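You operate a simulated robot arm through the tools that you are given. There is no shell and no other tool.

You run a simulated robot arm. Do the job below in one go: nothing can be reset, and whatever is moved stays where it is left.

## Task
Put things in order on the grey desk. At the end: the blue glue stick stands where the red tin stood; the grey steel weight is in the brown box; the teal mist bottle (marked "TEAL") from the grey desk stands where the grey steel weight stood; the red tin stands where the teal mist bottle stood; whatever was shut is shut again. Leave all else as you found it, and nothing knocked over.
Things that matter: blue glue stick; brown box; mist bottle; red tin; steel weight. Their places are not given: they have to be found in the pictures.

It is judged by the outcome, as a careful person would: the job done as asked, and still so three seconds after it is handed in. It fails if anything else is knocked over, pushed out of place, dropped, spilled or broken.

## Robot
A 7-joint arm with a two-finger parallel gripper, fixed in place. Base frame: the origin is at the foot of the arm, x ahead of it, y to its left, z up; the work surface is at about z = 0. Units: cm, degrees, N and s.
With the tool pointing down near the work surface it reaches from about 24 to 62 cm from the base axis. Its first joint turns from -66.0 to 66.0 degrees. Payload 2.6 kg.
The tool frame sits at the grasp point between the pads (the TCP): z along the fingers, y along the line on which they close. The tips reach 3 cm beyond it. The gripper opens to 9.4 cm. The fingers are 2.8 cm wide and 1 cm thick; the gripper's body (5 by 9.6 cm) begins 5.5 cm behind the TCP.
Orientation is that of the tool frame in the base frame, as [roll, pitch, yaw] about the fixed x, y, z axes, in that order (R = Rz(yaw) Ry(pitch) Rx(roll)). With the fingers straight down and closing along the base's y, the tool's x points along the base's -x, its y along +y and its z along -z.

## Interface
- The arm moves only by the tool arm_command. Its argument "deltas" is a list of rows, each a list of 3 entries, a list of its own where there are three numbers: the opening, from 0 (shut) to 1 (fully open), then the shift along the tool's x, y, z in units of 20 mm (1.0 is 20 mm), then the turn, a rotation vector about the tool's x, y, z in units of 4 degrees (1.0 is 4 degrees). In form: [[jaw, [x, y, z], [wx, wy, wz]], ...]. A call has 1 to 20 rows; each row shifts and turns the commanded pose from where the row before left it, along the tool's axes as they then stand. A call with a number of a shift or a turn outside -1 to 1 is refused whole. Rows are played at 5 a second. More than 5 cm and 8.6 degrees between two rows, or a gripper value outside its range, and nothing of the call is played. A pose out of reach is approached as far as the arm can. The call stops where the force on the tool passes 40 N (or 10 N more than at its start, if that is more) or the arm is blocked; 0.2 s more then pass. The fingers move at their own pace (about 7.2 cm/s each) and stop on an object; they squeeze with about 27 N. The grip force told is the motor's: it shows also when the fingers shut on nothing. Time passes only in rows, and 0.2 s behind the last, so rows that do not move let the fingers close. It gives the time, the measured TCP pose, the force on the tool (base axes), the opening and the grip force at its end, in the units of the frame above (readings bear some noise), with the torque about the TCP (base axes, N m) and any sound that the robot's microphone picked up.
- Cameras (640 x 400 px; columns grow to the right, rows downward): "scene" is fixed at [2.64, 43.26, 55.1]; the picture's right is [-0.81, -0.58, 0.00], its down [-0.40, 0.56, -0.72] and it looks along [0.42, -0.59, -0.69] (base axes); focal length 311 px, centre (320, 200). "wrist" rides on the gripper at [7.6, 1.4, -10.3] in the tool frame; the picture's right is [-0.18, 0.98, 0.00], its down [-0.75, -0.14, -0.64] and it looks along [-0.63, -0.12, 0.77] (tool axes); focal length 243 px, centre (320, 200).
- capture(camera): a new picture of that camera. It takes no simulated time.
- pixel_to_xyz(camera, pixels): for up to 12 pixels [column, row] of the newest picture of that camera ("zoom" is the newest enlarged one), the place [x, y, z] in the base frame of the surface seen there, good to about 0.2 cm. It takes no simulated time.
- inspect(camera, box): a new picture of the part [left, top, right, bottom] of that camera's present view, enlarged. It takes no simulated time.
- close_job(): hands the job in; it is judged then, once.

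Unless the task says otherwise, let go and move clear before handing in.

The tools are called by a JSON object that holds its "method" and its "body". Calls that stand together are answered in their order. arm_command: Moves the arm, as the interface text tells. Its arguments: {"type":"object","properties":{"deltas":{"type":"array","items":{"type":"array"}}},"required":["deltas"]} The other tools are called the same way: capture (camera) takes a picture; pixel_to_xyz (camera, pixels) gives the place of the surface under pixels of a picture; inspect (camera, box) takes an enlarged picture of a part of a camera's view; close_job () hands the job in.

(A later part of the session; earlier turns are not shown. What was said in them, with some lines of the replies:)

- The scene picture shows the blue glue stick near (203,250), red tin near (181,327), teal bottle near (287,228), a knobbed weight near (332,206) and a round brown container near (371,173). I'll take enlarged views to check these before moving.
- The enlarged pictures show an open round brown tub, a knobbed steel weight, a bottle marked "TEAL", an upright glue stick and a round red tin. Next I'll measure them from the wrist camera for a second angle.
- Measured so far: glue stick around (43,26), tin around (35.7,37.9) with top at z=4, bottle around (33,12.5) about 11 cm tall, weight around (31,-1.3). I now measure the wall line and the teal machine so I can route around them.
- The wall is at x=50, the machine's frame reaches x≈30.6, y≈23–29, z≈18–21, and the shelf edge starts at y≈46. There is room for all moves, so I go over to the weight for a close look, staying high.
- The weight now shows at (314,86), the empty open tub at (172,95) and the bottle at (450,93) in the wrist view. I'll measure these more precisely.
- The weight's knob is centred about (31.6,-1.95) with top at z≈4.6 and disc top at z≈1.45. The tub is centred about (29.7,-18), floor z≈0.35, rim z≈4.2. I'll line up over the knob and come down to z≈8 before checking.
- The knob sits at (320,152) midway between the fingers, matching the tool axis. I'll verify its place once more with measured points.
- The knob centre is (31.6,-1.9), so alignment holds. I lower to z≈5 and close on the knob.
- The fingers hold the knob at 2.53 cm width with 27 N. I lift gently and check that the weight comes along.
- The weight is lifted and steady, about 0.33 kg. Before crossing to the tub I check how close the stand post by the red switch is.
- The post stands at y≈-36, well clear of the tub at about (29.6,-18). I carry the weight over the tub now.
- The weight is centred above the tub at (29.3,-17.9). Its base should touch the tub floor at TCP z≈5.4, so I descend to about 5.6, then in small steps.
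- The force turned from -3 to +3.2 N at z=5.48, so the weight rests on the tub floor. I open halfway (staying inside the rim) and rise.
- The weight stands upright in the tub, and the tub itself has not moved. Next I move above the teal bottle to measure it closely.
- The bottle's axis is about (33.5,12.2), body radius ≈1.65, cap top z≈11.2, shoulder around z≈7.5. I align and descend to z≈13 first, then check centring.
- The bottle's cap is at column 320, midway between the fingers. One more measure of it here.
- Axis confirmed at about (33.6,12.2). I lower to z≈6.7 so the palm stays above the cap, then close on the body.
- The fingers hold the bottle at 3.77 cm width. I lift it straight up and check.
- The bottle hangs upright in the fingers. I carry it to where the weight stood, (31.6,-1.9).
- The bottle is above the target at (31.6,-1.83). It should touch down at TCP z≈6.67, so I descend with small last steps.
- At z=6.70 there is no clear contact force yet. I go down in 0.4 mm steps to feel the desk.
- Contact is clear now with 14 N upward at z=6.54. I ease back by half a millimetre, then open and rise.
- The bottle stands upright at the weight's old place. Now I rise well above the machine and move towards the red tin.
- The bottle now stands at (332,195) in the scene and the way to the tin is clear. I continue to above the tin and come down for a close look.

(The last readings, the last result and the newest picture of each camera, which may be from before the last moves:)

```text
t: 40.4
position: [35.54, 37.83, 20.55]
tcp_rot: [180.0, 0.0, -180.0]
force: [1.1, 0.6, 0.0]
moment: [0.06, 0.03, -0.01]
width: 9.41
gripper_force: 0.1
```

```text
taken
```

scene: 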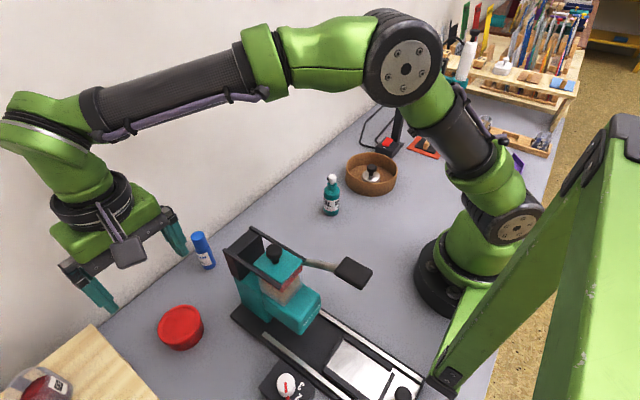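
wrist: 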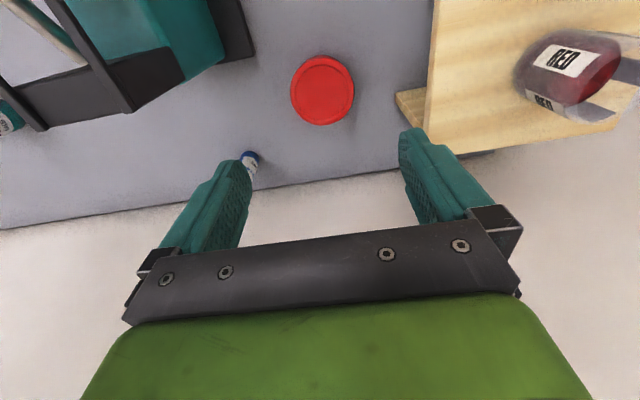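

The tin shows at (322,90) in the wrist view and the shelf plank on the right from column ≈400. I'll measure both precisely.

{"method": "pixel_to_xyz", "body": {"camera": "wrist", "pixels": [[322, 90], [292, 90], [353, 90], [322, 58], [322, 123], [300, 67], [344, 113], [300, 113], [344, 67], [400, 98], [428, 60], [428, 110]]}}

{"method": "inspect", "body": {"camera": "wrist", "box": [240, 30, 480, 180]}}

{"method": "inspect", "body": {"camera": "scene", "box": [80, 220, 280, 380]}}

```text
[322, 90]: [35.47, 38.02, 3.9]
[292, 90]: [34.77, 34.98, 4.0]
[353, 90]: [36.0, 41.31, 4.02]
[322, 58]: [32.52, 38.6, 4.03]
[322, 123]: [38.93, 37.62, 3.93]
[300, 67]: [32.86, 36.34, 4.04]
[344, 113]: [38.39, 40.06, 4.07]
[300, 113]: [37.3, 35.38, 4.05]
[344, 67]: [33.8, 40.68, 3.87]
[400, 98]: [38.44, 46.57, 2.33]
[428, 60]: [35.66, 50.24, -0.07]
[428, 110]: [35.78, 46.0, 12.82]
```

```text
2.67 times, centred on (360, 105) of wrist
```

zoom: 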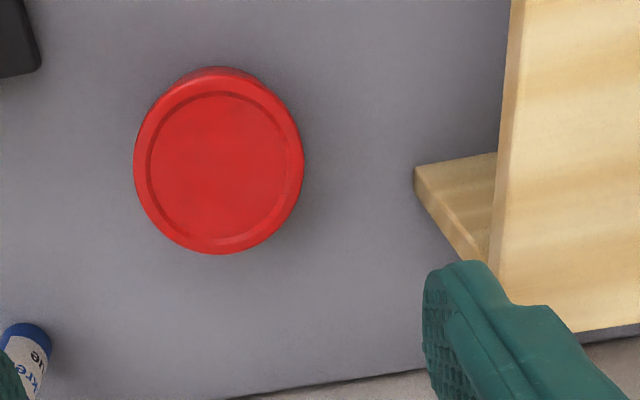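

```text
2.50 times, centred on (180, 300) of scene
```

zoom: 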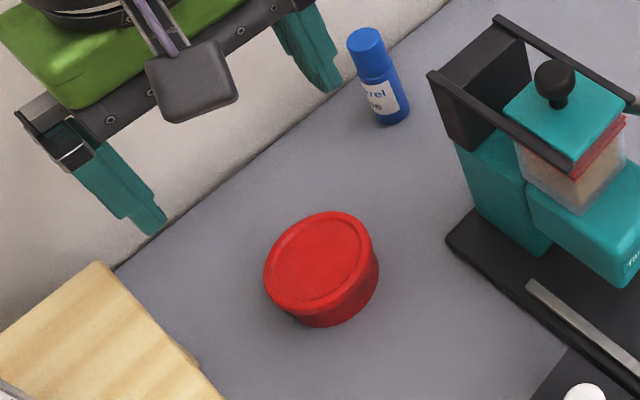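

The tin's rim points give a centre of about (35.57,38.1), radius ≈3.3, top z≈4.0; the shelf edge is at y≈46. I want to see the tin's lid profile more closely before gripping.

{"method": "inspect", "body": {"camera": "scene", "box": [150, 295, 214, 359]}}

{"method": "inspect", "body": {"camera": "wrist", "box": [282, 50, 362, 130]}}

{"method": "pixel_to_xyz", "body": {"camera": "scene", "pixels": [[181, 332], [182, 336], [183, 339], [183, 342], [184, 345], [185, 348], [185, 351], [195, 340], [200, 332], [203, 335]]}}

```text
6.25 times, centred on (182, 327) of scene
```

zoom: 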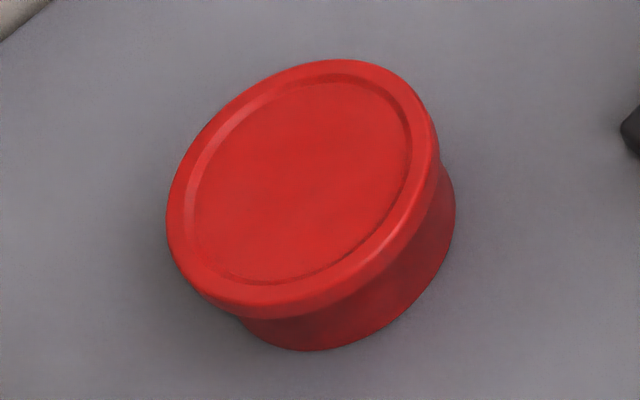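

```text
5.00 times, centred on (322, 90) of wrist
```

zoom: 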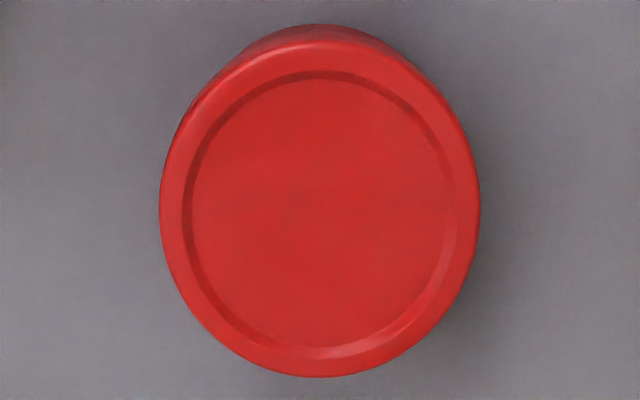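

```text
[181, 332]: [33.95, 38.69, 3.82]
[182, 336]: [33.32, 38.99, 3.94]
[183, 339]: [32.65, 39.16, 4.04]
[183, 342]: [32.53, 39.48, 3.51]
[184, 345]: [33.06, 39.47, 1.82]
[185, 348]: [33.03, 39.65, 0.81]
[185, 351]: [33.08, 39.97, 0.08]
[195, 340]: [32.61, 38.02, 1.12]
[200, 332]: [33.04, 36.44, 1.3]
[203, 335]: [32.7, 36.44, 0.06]
```

The tin's lid overhangs slightly and looks like one closed piece; the pads will bear on it. I centre over it and come down to z≈10 for a check of the shelf clearance.

{"method": "arm_command", "body": {"deltas": [[1, [0, 0.13, 0], [0, 0, 0]], [1, [0, 0, 0.8], [0, 0, 0]], [1, [0, 0, 1], [0, 0, 0]], [1, [0, 0, 1], [0, 0, 0]], [1, [0, 0, 1], [0, 0, 0]], [1, [0, 0, 1], [0, 0, 0]], [1, [0, 0, 0.5], [0, 0, 0]], [1, [0, 0, 0], [0, 0, 0]]]}}

{"method": "capture", "body": {"camera": "wrist"}}

{"method": "capture", "body": {"camera": "scene"}}

```text
t: 42.2
position: [35.58, 38.2, 10.09]
tcp_rot: [180.0, -0.1, 179.9]
force: [0.5, 0.7, -0.1]
moment: [-0.02, 0.02, 0.03]
width: 9.4
gripper_force: 0.0
```

```text
taken
```

wrist: 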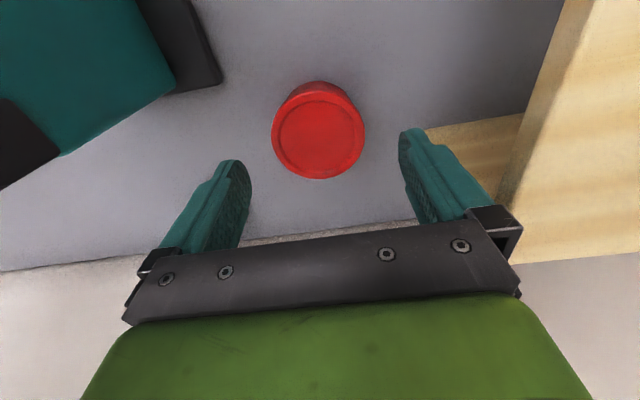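

```text
taken
```

scene: 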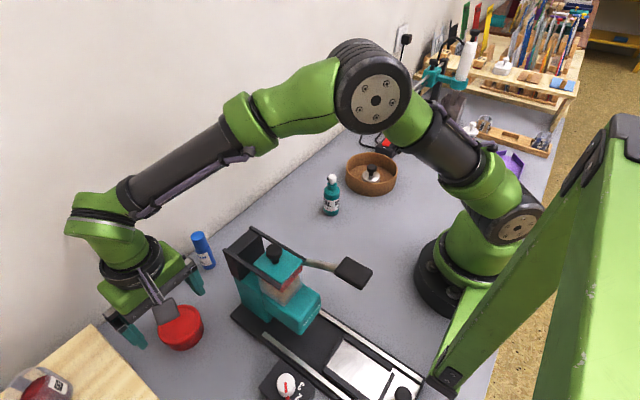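

The tin is centred at column 318 with the right finger clear of the shelf. I lower to z≈3.5 and close on it.

{"method": "arm_command", "body": {"deltas": [[1, [0, -0.04, 0.8], [0, 0, 0]], [1, [0, 0, 0.8], [0, 0, 0]], [1, [0, 0, 0.8], [0, 0, 0]], [1, [0, 0, 0.6], [0, 0, 0]], [1, [0, 0, 0.3], [0, 0, 0]], [1, [0, 0, 0], [0, 0, 0]], [0, [0, 0, 0], [0, 0, 0]], [0, [0, 0, 0], [0, 0, 0]], [0, [0, 0, 0], [0, 0, 0]], [0, [0, 0, 0], [0, 0, 0]]]}}

{"method": "capture", "body": {"camera": "wrist"}}

{"method": "inspect", "body": {"camera": "scene", "box": [80, 220, 280, 380]}}

```text
t: 44.4
position: [35.46, 38.03, 3.48]
tcp_rot: [180.0, 0.0, 180.0]
force: [0.0, 0.4, -0.8]
moment: [-0.02, -0.02, -0.01]
width: 6.96
gripper_force: 27.3
```

```text
taken
```

wrist: 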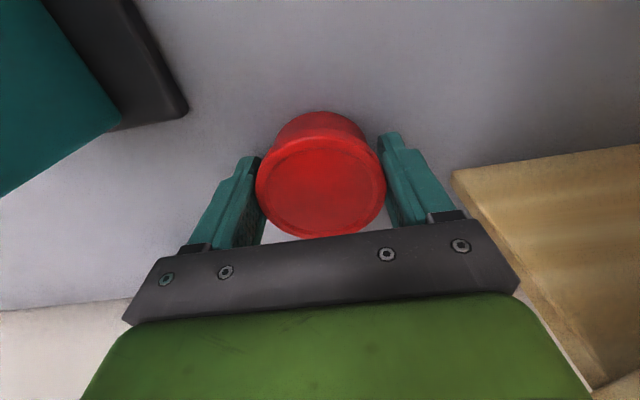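

```text
2.50 times, centred on (180, 300) of scene
```

zoom: 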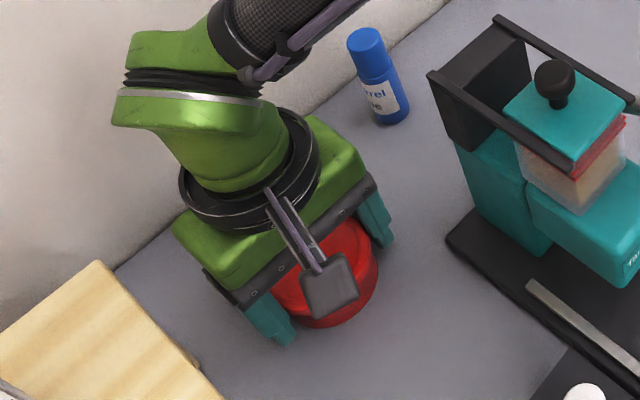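

The fingers closed on 6.96 cm around the tin. I lift about 1.5 cm and check that the whole tin, not just the lid, comes up.

{"method": "arm_command", "body": {"deltas": [[0, [0, 0, -0.2], [0, 0, 0]], [0, [0, 0, -0.3], [0, 0, 0]], [0, [0, 0, -0.3], [0, 0, 0]], [0, [0, 0, 0], [0, 0, 0]]]}}

{"method": "capture", "body": {"camera": "wrist"}}

{"method": "inspect", "body": {"camera": "scene", "box": [140, 270, 240, 370]}}

```text
t: 45.4
position: [35.61, 38.1, 5.06]
tcp_rot: [-180.0, 0.1, 180.0]
force: [0.0, 0.0, -1.1]
moment: [0.0, -0.02, 0.0]
width: 6.96
gripper_force: 26.9
```

```text
taken
```

wrist: 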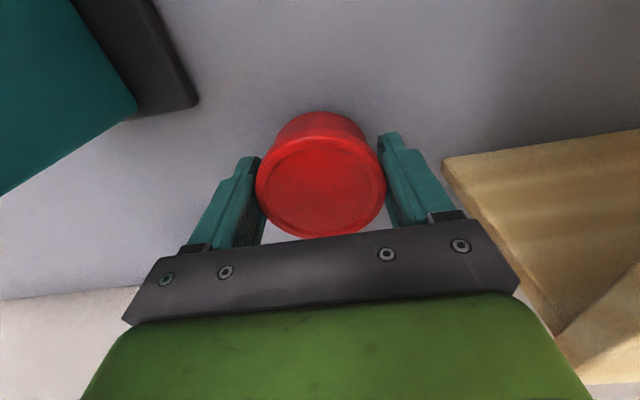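

```text
4.00 times, centred on (190, 320) of scene
```

zoom: 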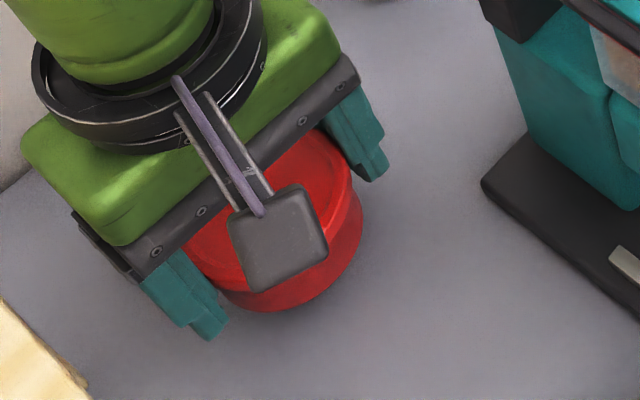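

The whole tin has risen (body visible under the lid, about 0.1 kg). I lift it to z≈30, clear above the machine.

{"method": "arm_command", "body": {"deltas": [[0, [0, 0, -0.5], [0, 0, 0]], [0, [0, 0, -0.8], [0, 0, 0]], [0, [0, 0, -1], [0, 0, 0]], [0, [0, 0, -1], [0, 0, 0]], [0, [0, 0, -1], [0, 0, 0]], [0, [0, 0, -1], [0, 0, 0]], [0, [0, 0, -1], [0, 0, 0]], [0, [0, 0, -1], [0, 0, 0]], [0, [0, 0, -1], [0, 0, 0]], [0, [0, 0, -1], [0, 0, 0]], [0, [0, 0, -1], [0, 0, 0]], [0, [0, 0, -1], [0, 0, 0]], [0, [0, 0, -0.8], [0, 0, 0]], [0, [0, 0, -0.4], [0, 0, 0]], [0, [0, 0, 0], [0, 0, 0]]]}}

{"method": "capture", "body": {"camera": "scene"}}

{"method": "capture", "body": {"camera": "wrist"}}

```text
t: 48.6
position: [35.68, 38.13, 29.98]
tcp_rot: [-180.0, 0.0, -180.0]
force: [0.1, -0.9, -0.1]
moment: [0.03, 0.02, 0.05]
width: 6.93
gripper_force: 27.0
```

```text
taken
```

scene: 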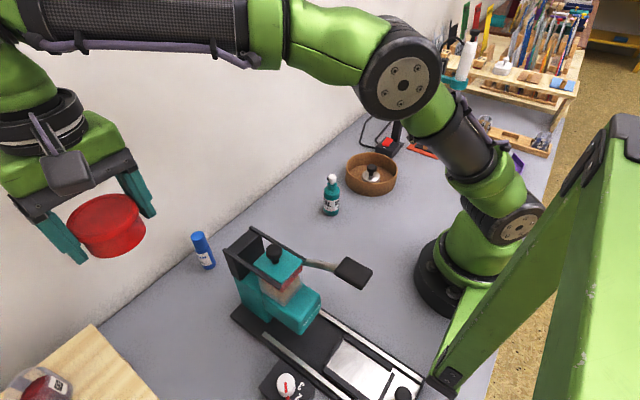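

```text
taken
```

wrist: 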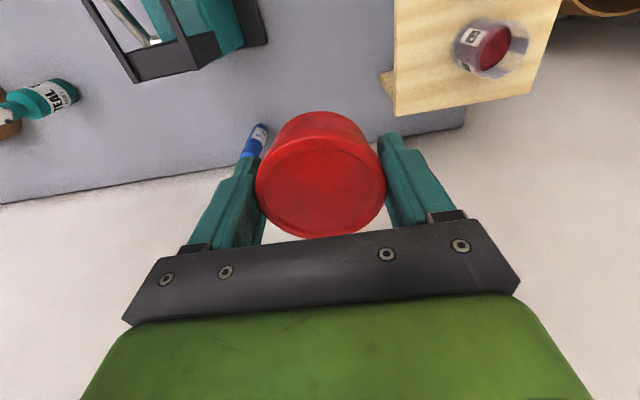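

The tin is whole and shut in the fingers, high above everything. I carry it across to above the bottle's old place, (33.6,12.2).

{"method": "arm_command", "body": {"deltas": [[0, [0.07, -0.5, 0], [0, 0, 0]], [0, [0.07, -0.9, 0], [0, 0, 0]], [0, [0.07, -1, 0], [0, 0, 0]], [0, [0.07, -1, 0], [0, 0, 0]], [0, [0.07, -1, 0], [0, 0, 0]], [0, [0.07, -1, 0], [0, 0, 0]], [0, [0.07, -1, 0], [0, 0, 0]], [0, [0.07, -1, 0], [0, 0, 0]], [0, [0.07, -1, 0], [0, 0, 0]], [0, [0.07, -1, 0], [0, 0, 0]], [0, [0.07, -1, 0], [0, 0, 0]], [0, [0.07, -1, 0], [0, 0, 0]], [0, [0.07, -0.9, 0], [0, 0, 0]], [0, [0.07, -0.65, 0], [0, 0, 0]], [0, [0, 0, 0], [0, 0, 0]]]}}

{"method": "capture", "body": {"camera": "scene"}}

{"method": "capture", "body": {"camera": "wrist"}}

```text
t: 51.8
position: [33.69, 12.17, 29.94]
tcp_rot: [-180.0, 0.0, -179.9]
force: [1.4, -0.4, -0.8]
moment: [-0.03, 0.0, -0.02]
width: 6.96
gripper_force: 27.0
```

```text
taken
```

scene: 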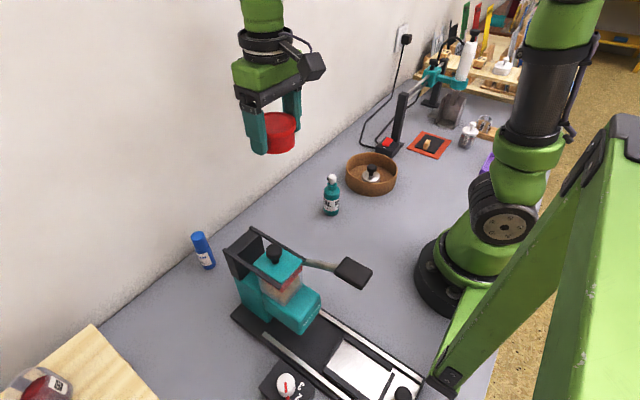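

```text
taken
```

wrist: 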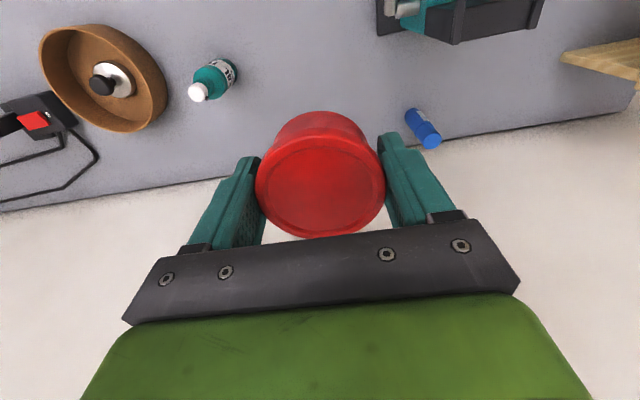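

The tin is above the target and the desk below it is free. I descend to about z=5.5 first.

{"method": "arm_command", "body": {"deltas": [[0, [0, 0, 0.5], [0, 0, 0]], [0, [0, 0, 1], [0, 0, 0]], [0, [0, 0, 1], [0, 0, 0]], [0, [0, 0, 1], [0, 0, 0]], [0, [0, 0, 1], [0, 0, 0]], [0, [0, 0, 1], [0, 0, 0]], [0, [0, 0, 1], [0, 0, 0]], [0, [0, 0, 1], [0, 0, 0]], [0, [0, 0, 1], [0, 0, 0]], [0, [0, 0, 1], [0, 0, 0]], [0, [0, 0, 1], [0, 0, 0]], [0, [0, 0, 1], [0, 0, 0]], [0, [0, 0, 0.7], [0, 0, 0]], [0, [0, 0, 0], [0, 0, 0]]]}}

{"method": "capture", "body": {"camera": "scene"}}

{"method": "capture", "body": {"camera": "wrist"}}

```text
t: 54.8
position: [33.39, 12.18, 5.62]
tcp_rot: [180.0, 0.0, -180.0]
force: [0.0, -0.1, -0.3]
moment: [0.01, 0.04, -0.02]
width: 6.94
gripper_force: 26.3
```

```text
taken
```

scene: 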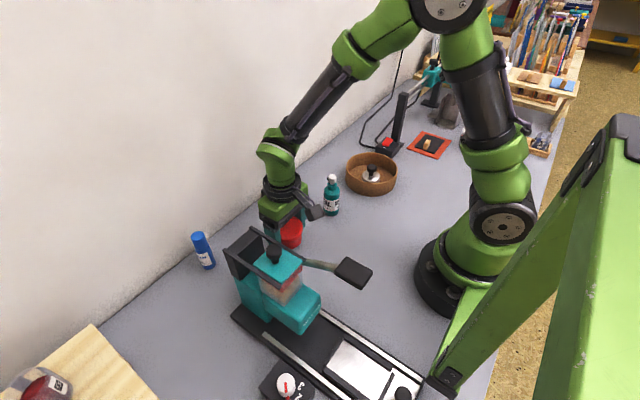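

```text
taken
```

wrist: 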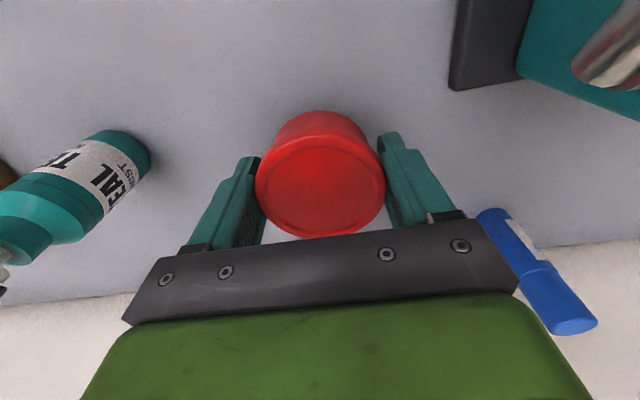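

All is clear around the tin. I lower the last 2 cm in shrinking steps until the desk is felt.

{"method": "arm_command", "body": {"deltas": [[0, [0, 0, 0.5], [0, 0, 0]], [0, [0, 0, 0.3], [0, 0, 0]], [0, [0, 0, 0.15], [0, 0, 0]], [0, [0, 0, 0.05], [0, 0, 0]], [0, [0, 0, 0.03], [0, 0, 0]], [0, [0, 0, 0.02], [0, 0, 0]], [0, [0, 0, 0], [0, 0, 0]]]}}

```text
t: 56.4
position: [33.48, 12.19, 3.5]
tcp_rot: [-179.9, -0.1, 180.0]
force: [-0.7, 0.7, 1.1]
moment: [0.0, 0.06, 0.03]
width: 6.94
gripper_force: 26.4
```

At z=3.50 the force is +1.1 N, near contact. One more half-millimetre step to be sure.

{"method": "arm_command", "body": {"deltas": [[0, [0, 0, 0.02], [0, 0, 0]], [0, [0, 0, 0], [0, 0, 0]]]}}

```text
t: 57.0
position: [33.62, 12.22, 3.4]
tcp_rot: [-179.9, 0.0, 180.0]
force: [-1.5, -0.4, 3.5]
moment: [-0.02, 0.06, -0.02]
width: 6.95
gripper_force: 26.9
```

The tin is resting on the desk with 3.5 N upward. I open the fingers fully and rise to a safe height.

{"method": "arm_command", "body": {"deltas": [[0.85, [0, 0, 0], [0, 0, 0]], [1, [0, 0, 0], [0, 0, 0]], [1, [0, 0, 0], [0, 0, 0]], [1, [0, 0, -0.3], [0, 0, 0]], [1, [0, 0, -0.7], [0, 0, 0]], [1, [0, 0, -1], [0, 0, 0]], [1, [0, 0, -1], [0, 0, 0]], [1, [0, 0, -1], [0, 0, 0]], [1, [0, 0, -1], [0, 0, 0]], [1, [0, 0, -1], [0, 0, 0]], [1, [0, 0, -1], [0, 0, 0]], [1, [0, 0, -1], [0, 0, 0]], [1, [0, 0, 0], [0, 0, 0]]]}}

{"method": "capture", "body": {"camera": "scene"}}

{"method": "capture", "body": {"camera": "wrist"}}

```text
t: 59.8
position: [33.53, 12.18, 19.66]
tcp_rot: [180.0, 0.0, 180.0]
force: [-0.7, -0.5, -0.2]
moment: [0.0, 0.0, 0.01]
width: 9.39
gripper_force: 0.1
```

```text
taken
```

scene: 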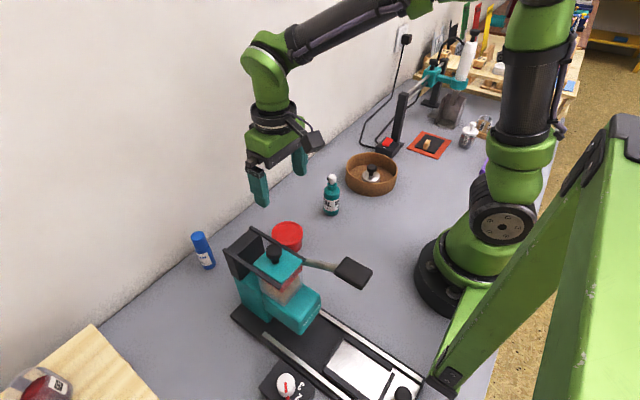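

```text
taken
```

wrist: 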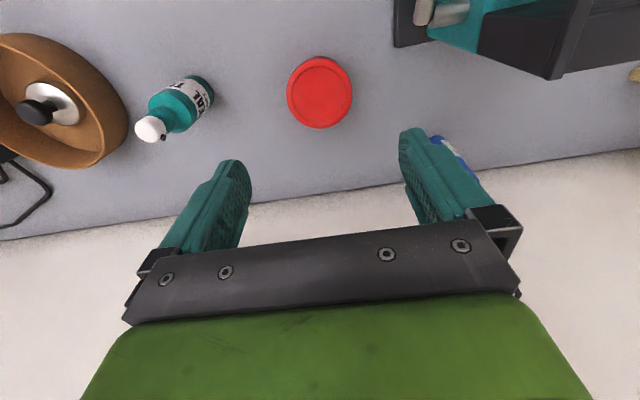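

The tin stands at the bottle's old spot, at (320,93) in the wrist view. I check its measured centre and go on towards the glue stick at a safe height.

{"method": "pixel_to_xyz", "body": {"camera": "wrist", "pixels": [[320, 93], [288, 93], [352, 93], [320, 59], [320, 127], [297, 70], [343, 117], [297, 117], [343, 70]]}}

{"method": "arm_command", "body": {"deltas": [[1, [0, 0, -1], [0, 0, 0]], [1, [0, 0, -1], [0, 0, 0]], [1, [0, 0, -1], [0, 0, 0]], [1, [0, 0, -1], [0, 0, 0]], [1, [0, 0, -1], [0, 0, 0]], [1, [-0.61, 0.86, 0], [0, 0, 0]], [1, [-0.61, 0.86, 0], [0, 0, 0]], [1, [-0.61, 0.86, 0], [0, 0, 0]], [1, [-0.61, 0.86, 0], [0, 0, 0]], [1, [-0.61, 0.86, 0], [0, 0, 0]], [1, [-0.61, 0.86, 0], [0, 0, 0]], [1, [-0.61, 0.86, 0], [0, 0, 0]], [1, [-0.61, 0.86, 0], [0, 0, 0]], [1, [0, 0, 1], [0, 0, 0]], [1, [0, 0, 1], [0, 0, 0]], [1, [0, 0, 1], [0, 0, 0]], [1, [0, 0, 1], [0, 0, 0]], [1, [0, 0, 0], [0, 0, 0]]]}}

{"method": "capture", "body": {"camera": "wrist"}}

{"method": "capture", "body": {"camera": "scene"}}

```text
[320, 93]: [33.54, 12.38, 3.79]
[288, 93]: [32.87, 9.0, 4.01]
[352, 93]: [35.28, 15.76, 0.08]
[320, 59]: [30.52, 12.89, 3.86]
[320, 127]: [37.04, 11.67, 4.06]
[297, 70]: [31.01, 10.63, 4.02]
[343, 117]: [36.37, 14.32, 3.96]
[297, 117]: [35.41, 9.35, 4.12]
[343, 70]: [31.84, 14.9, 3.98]
```

```text
t: 63.6
position: [43.39, 25.89, 21.5]
tcp_rot: [-180.0, 0.0, 180.0]
force: [0.0, -1.1, 0.6]
moment: [-0.02, -0.03, 0.01]
width: 9.42
gripper_force: 0.1
```

```text
taken
```

wrist: 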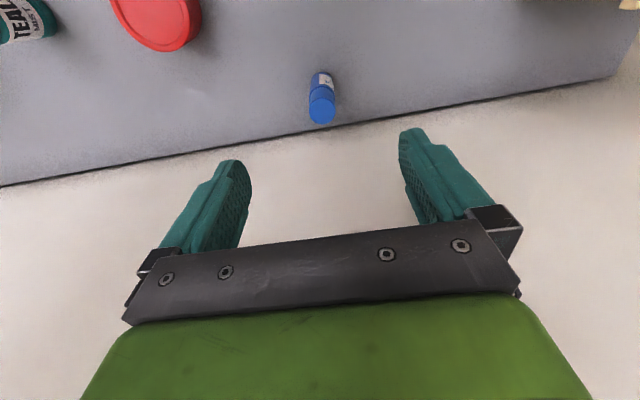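

```text
taken
```

scene: 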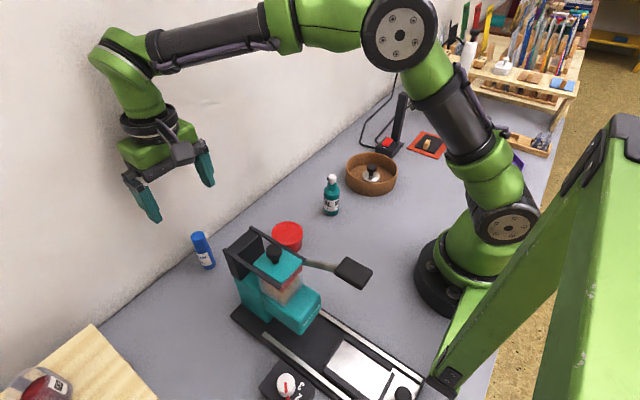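

The tin's centre measures about (33.7,12.3), within a millimetre or two of the bottle's old place. The glue stick is at (322,98) in the wrist view; I measure it.

{"method": "pixel_to_xyz", "body": {"camera": "wrist", "pixels": [[322, 115], [311, 115], [333, 115], [322, 105], [322, 123], [310, 95], [335, 95], [322, 80], [322, 74], [315, 78], [331, 78], [322, 71]]}}

{"method": "inspect", "body": {"camera": "wrist", "box": [272, 50, 372, 150]}}

{"method": "pixel_to_xyz", "body": {"camera": "scene", "pixels": [[199, 235], [193, 236], [206, 234], [203, 245], [207, 262], [198, 265], [214, 262], [207, 268]]}}

```text
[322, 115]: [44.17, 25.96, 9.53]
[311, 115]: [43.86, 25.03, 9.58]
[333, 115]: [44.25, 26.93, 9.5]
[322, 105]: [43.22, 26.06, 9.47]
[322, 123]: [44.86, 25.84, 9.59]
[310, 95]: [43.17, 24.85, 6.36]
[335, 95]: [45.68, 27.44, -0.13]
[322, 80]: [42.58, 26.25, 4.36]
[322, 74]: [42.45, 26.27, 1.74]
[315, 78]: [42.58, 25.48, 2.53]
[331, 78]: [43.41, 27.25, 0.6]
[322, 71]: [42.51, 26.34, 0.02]
```

```text
4.00 times, centred on (322, 100) of wrist
```

zoom: 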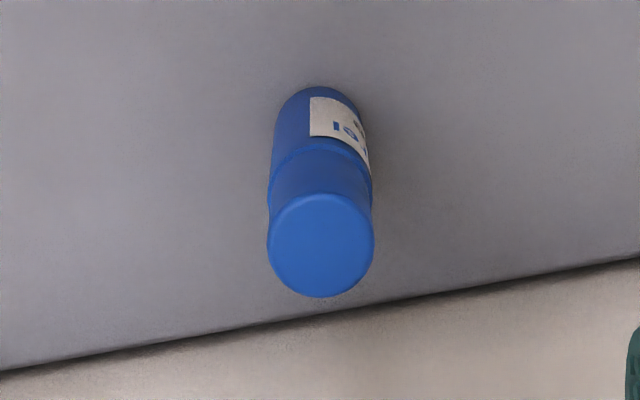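

```text
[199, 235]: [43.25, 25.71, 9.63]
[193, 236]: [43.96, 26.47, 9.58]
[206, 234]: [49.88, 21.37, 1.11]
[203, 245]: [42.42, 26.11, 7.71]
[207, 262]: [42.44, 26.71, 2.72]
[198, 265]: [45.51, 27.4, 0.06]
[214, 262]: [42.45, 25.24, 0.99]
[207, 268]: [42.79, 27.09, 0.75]
```

The glue stick's axis is about (43.7,26.0), radius ≈1.25, top z≈9.55. Before lowering near the wall (x=50) I check how far the wrist housing sticks out toward it.

{"method": "pixel_to_xyz", "body": {"camera": "scene", "pixels": [[92, 55], [105, 40], [125, 80], [110, 75], [140, 45], [120, 125], [122, 148], [150, 125], [175, 125], [180, 152], [125, 180], [100, 60]]}}

{"method": "inspect", "body": {"camera": "scene", "box": [60, 10, 260, 230]}}

```text
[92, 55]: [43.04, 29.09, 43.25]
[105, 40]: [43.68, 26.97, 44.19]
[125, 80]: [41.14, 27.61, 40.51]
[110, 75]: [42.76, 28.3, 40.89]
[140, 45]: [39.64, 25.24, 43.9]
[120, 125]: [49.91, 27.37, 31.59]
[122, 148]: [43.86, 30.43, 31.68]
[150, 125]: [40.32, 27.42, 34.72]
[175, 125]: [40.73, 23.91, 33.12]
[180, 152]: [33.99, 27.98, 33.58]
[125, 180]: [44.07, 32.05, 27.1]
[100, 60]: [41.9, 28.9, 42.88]
```

```text
1.82 times, centred on (160, 120) of scene
```

zoom: 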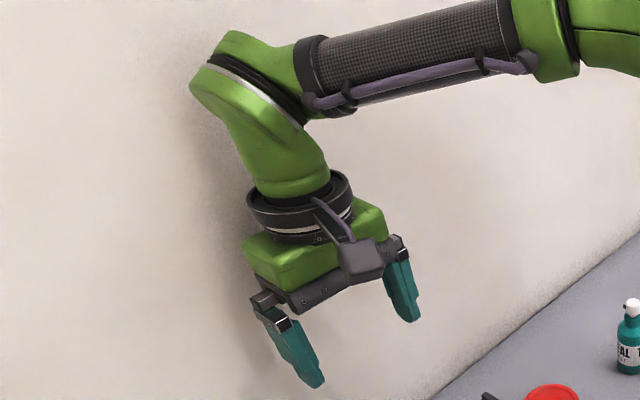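

The housing and flange stay about 3 cm or more from the wall, and the camera (front at x≈34) clears the machine at x≈30.6. I align over the glue stick and descend to z≈13.

{"method": "arm_command", "body": {"deltas": [[1, [-0.15, 0.05, 0], [0, 0, 0]], [1, [0, 0, 0.7], [0, 0, 0]], [1, [0, 0, 1], [0, 0, 0]], [1, [0, 0, 1], [0, 0, 0]], [1, [0, 0, 1], [0, 0, 0]], [1, [0, 0, 0.5], [0, 0, 0]], [1, [0, 0, 0], [0, 0, 0]]]}}

{"method": "capture", "body": {"camera": "wrist"}}

{"method": "inspect", "body": {"camera": "scene", "box": [80, 120, 320, 320]}}

```text
t: 65.2
position: [43.73, 25.98, 13.04]
tcp_rot: [-180.0, 0.0, 180.0]
force: [0.7, -0.4, 0.4]
moment: [0.0, 0.05, 0.01]
width: 9.42
gripper_force: 0.1
```

```text
taken
```

wrist: 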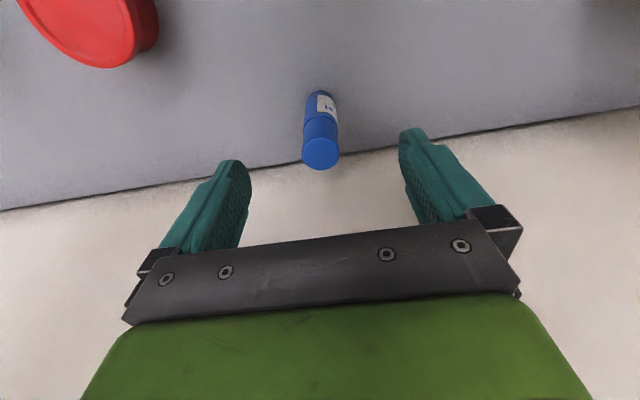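

```text
2.00 times, centred on (200, 220) of scene
```

zoom: 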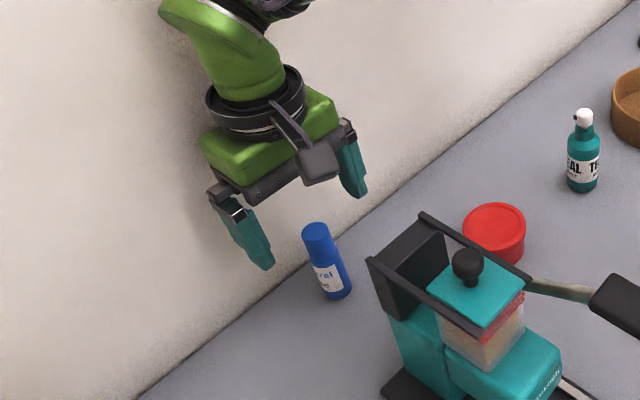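

The stick's top at (320,153) is on the tool axis. I lower to z≈4.9 (palm above its 9.55 cm top) and close.

{"method": "arm_command", "body": {"deltas": [[1, [0, 0, 0.8], [0, 0, 0]], [1, [0, 0, 0.8], [0, 0, 0]], [1, [0, 0, 0.8], [0, 0, 0]], [1, [0, 0, 0.8], [0, 0, 0]], [1, [0, 0, 0.6], [0, 0, 0]], [1, [0, 0, 0.27], [0, 0, 0]], [1, [0, 0, 0], [0, 0, 0]], [0, [0, 0, 0], [0, 0, 0]], [0, [0, 0, 0], [0, 0, 0]], [0, [0, 0, 0], [0, 0, 0]], [0, [0, 0, 0], [0, 0, 0]], [0, [0, 0, 0], [0, 0, 0]]]}}

{"method": "capture", "body": {"camera": "wrist"}}

{"method": "inspect", "body": {"camera": "scene", "box": [80, 120, 320, 320]}}

```text
t: 67.8
position: [43.74, 26.01, 4.94]
tcp_rot: [-179.9, 0.0, -180.0]
force: [0.1, -0.9, 0.6]
moment: [-0.02, -0.03, 0.0]
width: 2.5
gripper_force: 26.7
```

```text
taken
```

wrist: 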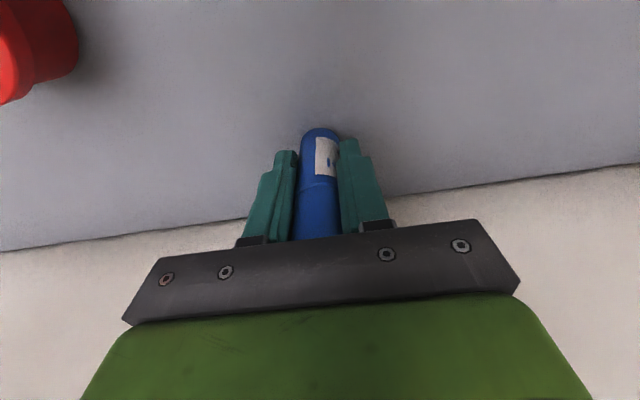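

```text
2.00 times, centred on (200, 220) of scene
```

zoom: 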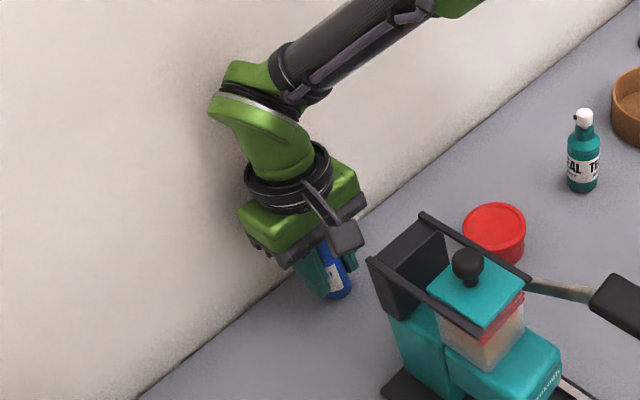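

The stick is held at 2.5 cm width. I lift it and check that it comes up whole.

{"method": "arm_command", "body": {"deltas": [[0, [0, 0, -0.3], [0, 0, 0]], [0, [0, 0, -0.6], [0, 0, 0]], [0, [0, 0, -0.8], [0, 0, 0]], [0, [0, 0, -0.9], [0, 0, 0]], [0, [0, 0, -0.9], [0, 0, 0]], [0, [0, 0, -0.9], [0, 0, 0]], [0, [0, 0, -0.6], [0, 0, 0]], [0, [0, 0, 0], [0, 0, 0]]]}}

{"method": "capture", "body": {"camera": "wrist"}}

{"method": "inspect", "body": {"camera": "scene", "box": [80, 120, 320, 320]}}

```text
t: 69.6
position: [43.73, 25.91, 14.98]
tcp_rot: [-180.0, 0.1, -179.9]
force: [0.3, 0.5, 0.9]
moment: [0.02, -0.01, 0.01]
width: 2.49
gripper_force: 27.5
```

```text
taken
```

wrist: 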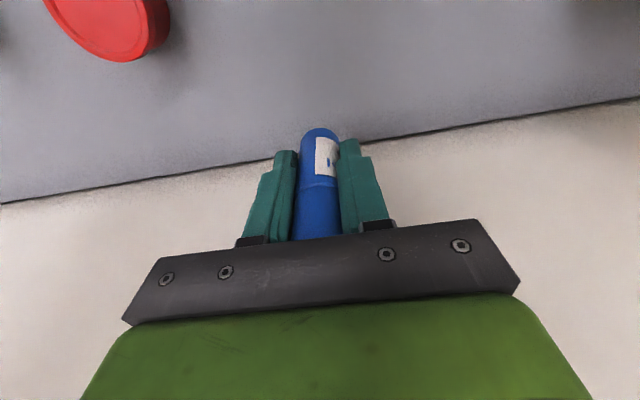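

```text
2.00 times, centred on (200, 220) of scene
```

zoom: 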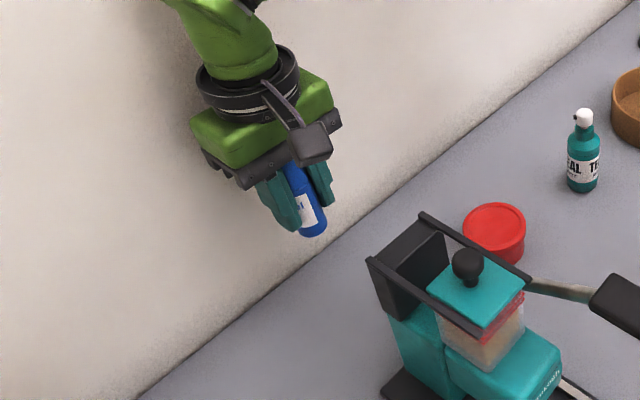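

The glue stick came up whole. I carry it to above the tin's old place, (35.6,38.1), swinging along the wall side away from the machine.

{"method": "arm_command", "body": {"deltas": [[0, [0, 0.5, 0], [0, 0, 0]], [0, [0, 0.9, 0], [0, 0, 0]], [0, [0.3, 1, 0], [0, 0, 0]], [0, [0.8, 1, 0], [0, 0, 0]], [0, [0.9, 1, 0], [0, 0, 0]], [0, [0.9, 0.9, 0], [0, 0, 0]], [0, [0.8, 0.5, 0], [0, 0, 0]], [0, [0.37, 0.27, 0], [0, 0, 0]], [0, [0, 0, 0], [0, 0, 0]]]}}

{"method": "capture", "body": {"camera": "scene"}}

{"method": "capture", "body": {"camera": "wrist"}}

```text
t: 71.6
position: [35.47, 38.2, 14.88]
tcp_rot: [180.0, 0.1, 180.0]
force: [0.2, -0.4, -0.1]
moment: [-0.03, 0.0, -0.02]
width: 2.5
gripper_force: 26.9
```

```text
taken
```

scene: 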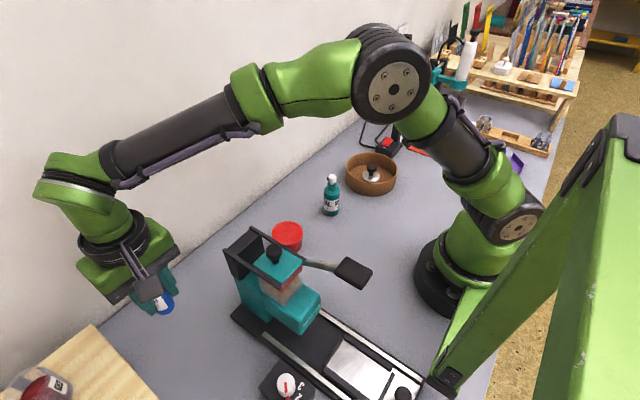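

```text
taken
```

wrist: 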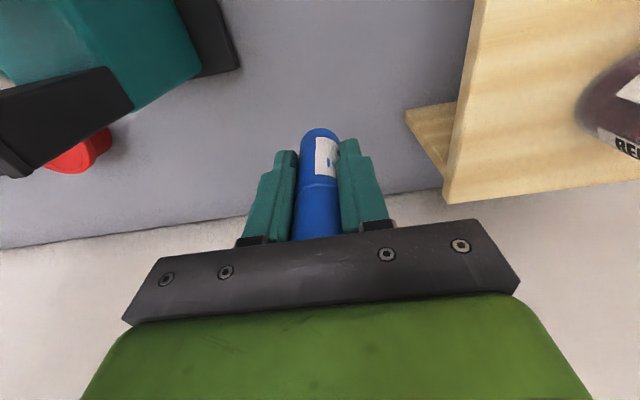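

The stick is above the tin's old place at (35.5,38.2). Contact is expected at TCP z≈4.9, so I descend with small final steps.

{"method": "arm_command", "body": {"deltas": [[0, [0, -0.03, 0.5], [0, 0, 0]], [0, [-0.03, 0, 0.9], [0, 0, 0]], [0, [0, 0, 0.9], [0, 0, 0]], [0, [0, 0, 0.9], [0, 0, 0]], [0, [0, 0, 0.8], [0, 0, 0]], [0, [0, 0, 0.5], [0, 0, 0]], [0, [0, 0, 0.3], [0, 0, 0]], [0, [0, 0, 0.12], [0, 0, 0]], [0, [0, 0, 0.04], [0, 0, 0]], [0, [0, 0, 0], [0, 0, 0]], [0, [0, 0, 0], [0, 0, 0]]]}}

{"method": "capture", "body": {"camera": "wrist"}}

{"method": "inspect", "body": {"camera": "scene", "box": [60, 220, 260, 380]}}

```text
t: 74.0
position: [35.68, 38.15, 5.05]
tcp_rot: [-179.9, 0.0, -180.0]
force: [-0.7, 1.1, -0.5]
moment: [-0.02, 0.01, 0.01]
width: 2.48
gripper_force: 27.1
```

```text
taken
```

wrist: 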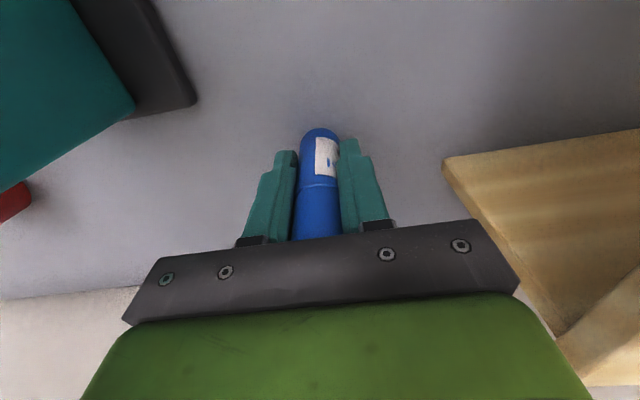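

```text
2.50 times, centred on (160, 300) of scene
```

zoom: 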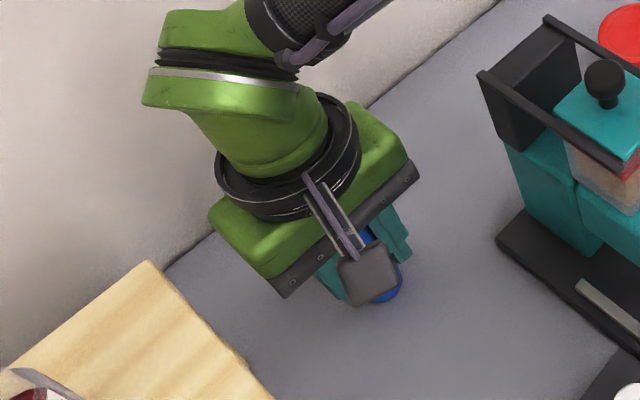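

No contact yet at z=5.05. I go down in half-millimetre steps to feel the desk.

{"method": "arm_command", "body": {"deltas": [[0, [0, 0, 0.025], [0, 0, 0]], [0, [0, 0, 0.025], [0, 0, 0]], [0, [0, 0, 0], [0, 0, 0]]]}}

```text
t: 74.8
position: [35.69, 38.05, 5.11]
tcp_rot: [180.0, 0.0, -179.9]
force: [1.2, -0.5, -0.5]
moment: [0.01, -0.02, 0.01]
width: 2.5
gripper_force: 26.9
```

Still no contact (force -0.5 N). I continue down by small steps.

{"method": "arm_command", "body": {"deltas": [[0, [0, 0, 0.02], [0, 0, 0]], [0, [0, 0, 0.02], [0, 0, 0]], [0, [0, 0, 0], [0, 0, 0]]]}}

```text
t: 75.6
position: [35.6, 38.1, 4.95]
tcp_rot: [-179.9, 0.0, -180.0]
force: [0.3, -0.1, 3.9]
moment: [-0.01, 0.0, 0.04]
width: 2.5
gripper_force: 26.9
```

The desk is felt at 3.9 N, z=4.95. I open the fingers and rise straight up.

{"method": "arm_command", "body": {"deltas": [[0, [0, 0, 0], [0, 0, 0]], [0.6, [0, 0, 0], [0, 0, 0]], [0.8, [0, 0, 0], [0, 0, 0]], [0.8, [0, 0, 0], [0, 0, 0]], [0.8, [0, 0, -0.3], [0, 0, 0]], [0.8, [0, 0, -0.7], [0, 0, 0]], [0.8, [0, 0, -1], [0, 0, 0]], [0.8, [0, 0, -1], [0, 0, 0]], [0.8, [0, 0, -1], [0, 0, 0]], [0.8, [0, 0, -1], [0, 0, 0]], [0.8, [0, 0, -1], [0, 0, 0]], [0.8, [0, 0, -1], [0, 0, 0]], [0.8, [0, 0, -1], [0, 0, 0]], [0.8, [0, 0, -1], [0, 0, 0]], [0.8, [0, 0, -1], [0, 0, 0]], [0.8, [0, 0, -1], [0, 0, 0]], [0.8, [0, 0, -1], [0, 0, 0]], [0.8, [0, 0, -1], [0, 0, 0]], [0.8, [0, 0, 0], [0, 0, 0]]]}}

{"method": "capture", "body": {"camera": "scene"}}

{"method": "capture", "body": {"camera": "wrist"}}

```text
t: 79.6
position: [35.82, 37.84, 31.03]
tcp_rot: [179.9, 0.0, -180.0]
force: [-0.6, 0.2, 0.5]
moment: [-0.01, -0.02, 0.02]
width: 7.52
gripper_force: 0.0
```

```text
taken
```

scene: 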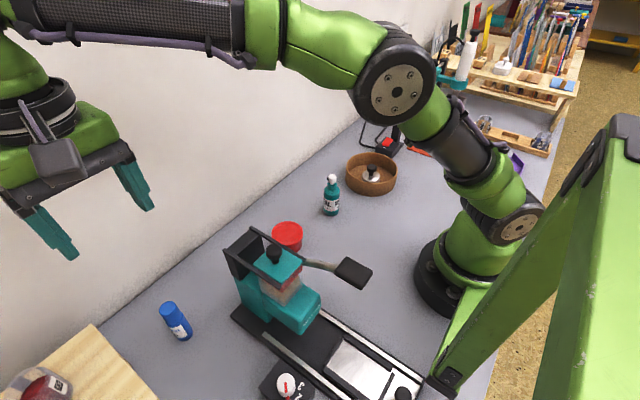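

```text
taken
```

wrist: 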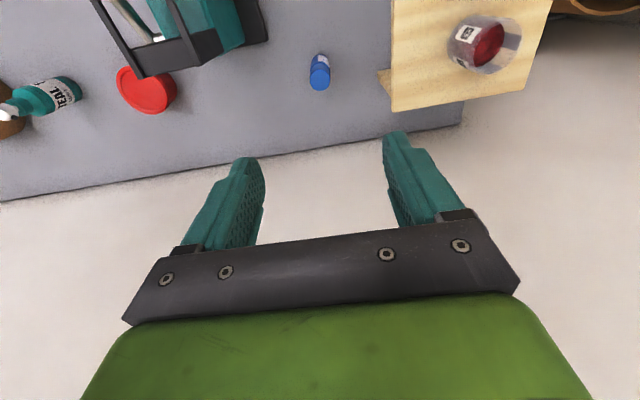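

The glue stick stands upright at (176,320) in the scene. I move the arm back near its start pose and take final pictures to check everything.

{"method": "arm_command", "body": {"deltas": [[1, [-0.05, -0.6, 0], [0, 0, 0]], [1, [-0.05, -0.9, -0.2], [0, 0, 0]], [1, [-0.05, -1, -0.2], [0, 0, 0]], [1, [-0.05, -1, 0], [0, 0, 0]], [1, [-0.05, -1, 0], [0, 0, 0]], [1, [0, -1, 0], [0, 0, 0]], [1, [0, -1, 0], [0, 0, 0]], [1, [0, -0.6, 0], [0, 0, 0]], [1, [0, 0, 0], [0, 0, 0]], [1, [0, 0, 0], [0, 0, 0]]]}}

{"method": "capture", "body": {"camera": "scene"}}

{"method": "capture", "body": {"camera": "wrist"}}

{"method": "inspect", "body": {"camera": "scene", "box": [140, 130, 420, 360]}}

```text
t: 81.8
position: [36.17, 23.91, 31.54]
tcp_rot: [180.0, 0.0, -180.0]
force: [-0.4, -0.9, 0.0]
moment: [0.01, -0.02, 0.0]
width: 9.38
gripper_force: 0.0
```

```text
taken
```

scene: 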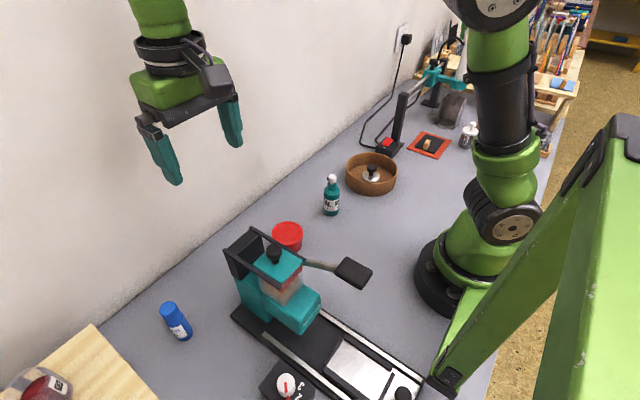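

```text
taken
```

wrist: 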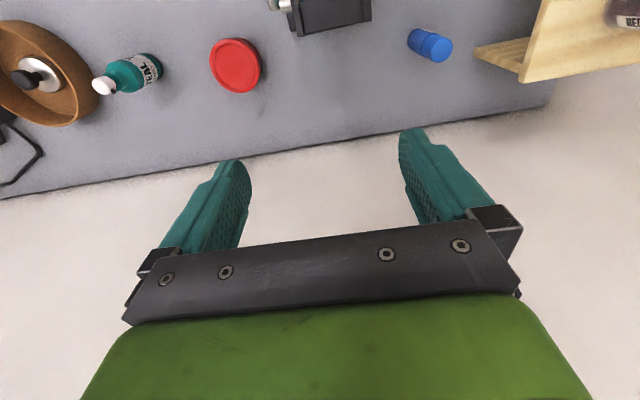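

```text
1.74 times, centred on (280, 245) of scene
```

zoom: 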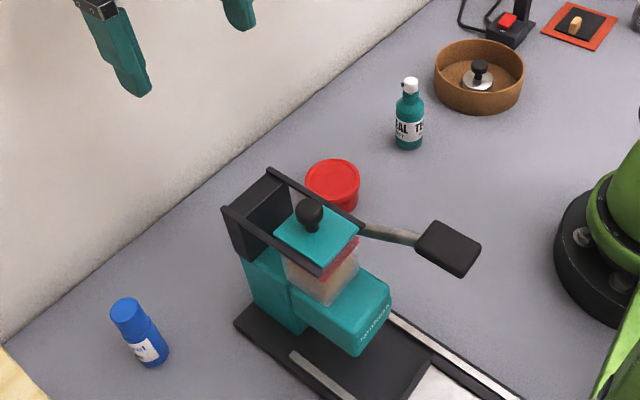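

All four items stand upright in their new places and the rest looks unchanged. I verify the glue stick and bottle positions by measurement before handing in.

{"method": "pixel_to_xyz", "body": {"camera": "wrist", "pixels": [[440, 48], [433, 50], [447, 46], [420, 40], [235, 65], [212, 65], [258, 63], [236, 40], [102, 86], [130, 75], [36, 72], [60, 70]]}}

{"method": "pixel_to_xyz", "body": {"camera": "scene", "pixels": [[168, 307], [184, 338], [173, 318], [332, 180], [331, 212], [332, 195], [371, 185], [371, 155], [396, 170], [275, 250], [355, 272], [287, 228]]}}

```text
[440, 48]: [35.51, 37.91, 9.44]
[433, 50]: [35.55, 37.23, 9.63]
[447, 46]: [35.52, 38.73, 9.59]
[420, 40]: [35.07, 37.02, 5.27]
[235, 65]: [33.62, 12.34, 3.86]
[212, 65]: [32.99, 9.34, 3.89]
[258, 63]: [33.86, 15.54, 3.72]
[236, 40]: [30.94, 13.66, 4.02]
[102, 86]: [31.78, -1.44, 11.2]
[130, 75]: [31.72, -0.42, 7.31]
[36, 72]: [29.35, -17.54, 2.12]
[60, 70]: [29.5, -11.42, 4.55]
```

```text
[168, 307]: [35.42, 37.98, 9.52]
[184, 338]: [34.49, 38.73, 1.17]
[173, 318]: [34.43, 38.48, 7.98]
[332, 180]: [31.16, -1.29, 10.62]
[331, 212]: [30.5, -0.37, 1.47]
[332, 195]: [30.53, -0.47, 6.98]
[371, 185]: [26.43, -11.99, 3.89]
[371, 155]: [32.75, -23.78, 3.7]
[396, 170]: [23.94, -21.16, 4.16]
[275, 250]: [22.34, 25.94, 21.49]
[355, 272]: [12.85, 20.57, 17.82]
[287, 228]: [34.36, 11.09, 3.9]
```

Final measurements match the targets: the glue stick is at about (35.5,38), the tin at (33.6,12.3) and the bottle at about (31.6,-2). The weight stands in the tub, and the tub and machine read the same as at the start. The arm is clear, so I hand in.

{"method": "close_job", "body": {}}

```text
The job is handed in.
```

I moved all four items to their new places and handed the job in. In the last pictures they were standing upright and the arm was clear, back near its start pose.

| Item | Target | Where it ended up |
|---|---|---|
| Grey steel weight | In the brown box | Standing near the middle of the box |
| Teal mist bottle | Where the weight stood, about (31.6, -1.9) | About (31.6, -2.0) |
| Red tin | Where the bottle stood, about (33.6, 12.2) | About (33.7, 12.3) |
| Blue glue stick | Where the tin stood, about (35.6, 38.1) | About (35.5, 38.0) |

Positions are x, y in cm, measured from the pictures.

- **Shut items:** the brown box had no lid. The tin and the glue stick stayed closed throughout, so nothing needed shutting again.
- **Everything else:** the box and the teal machine measured the same at the end as at the start. Nothing else in the pictures looked moved.
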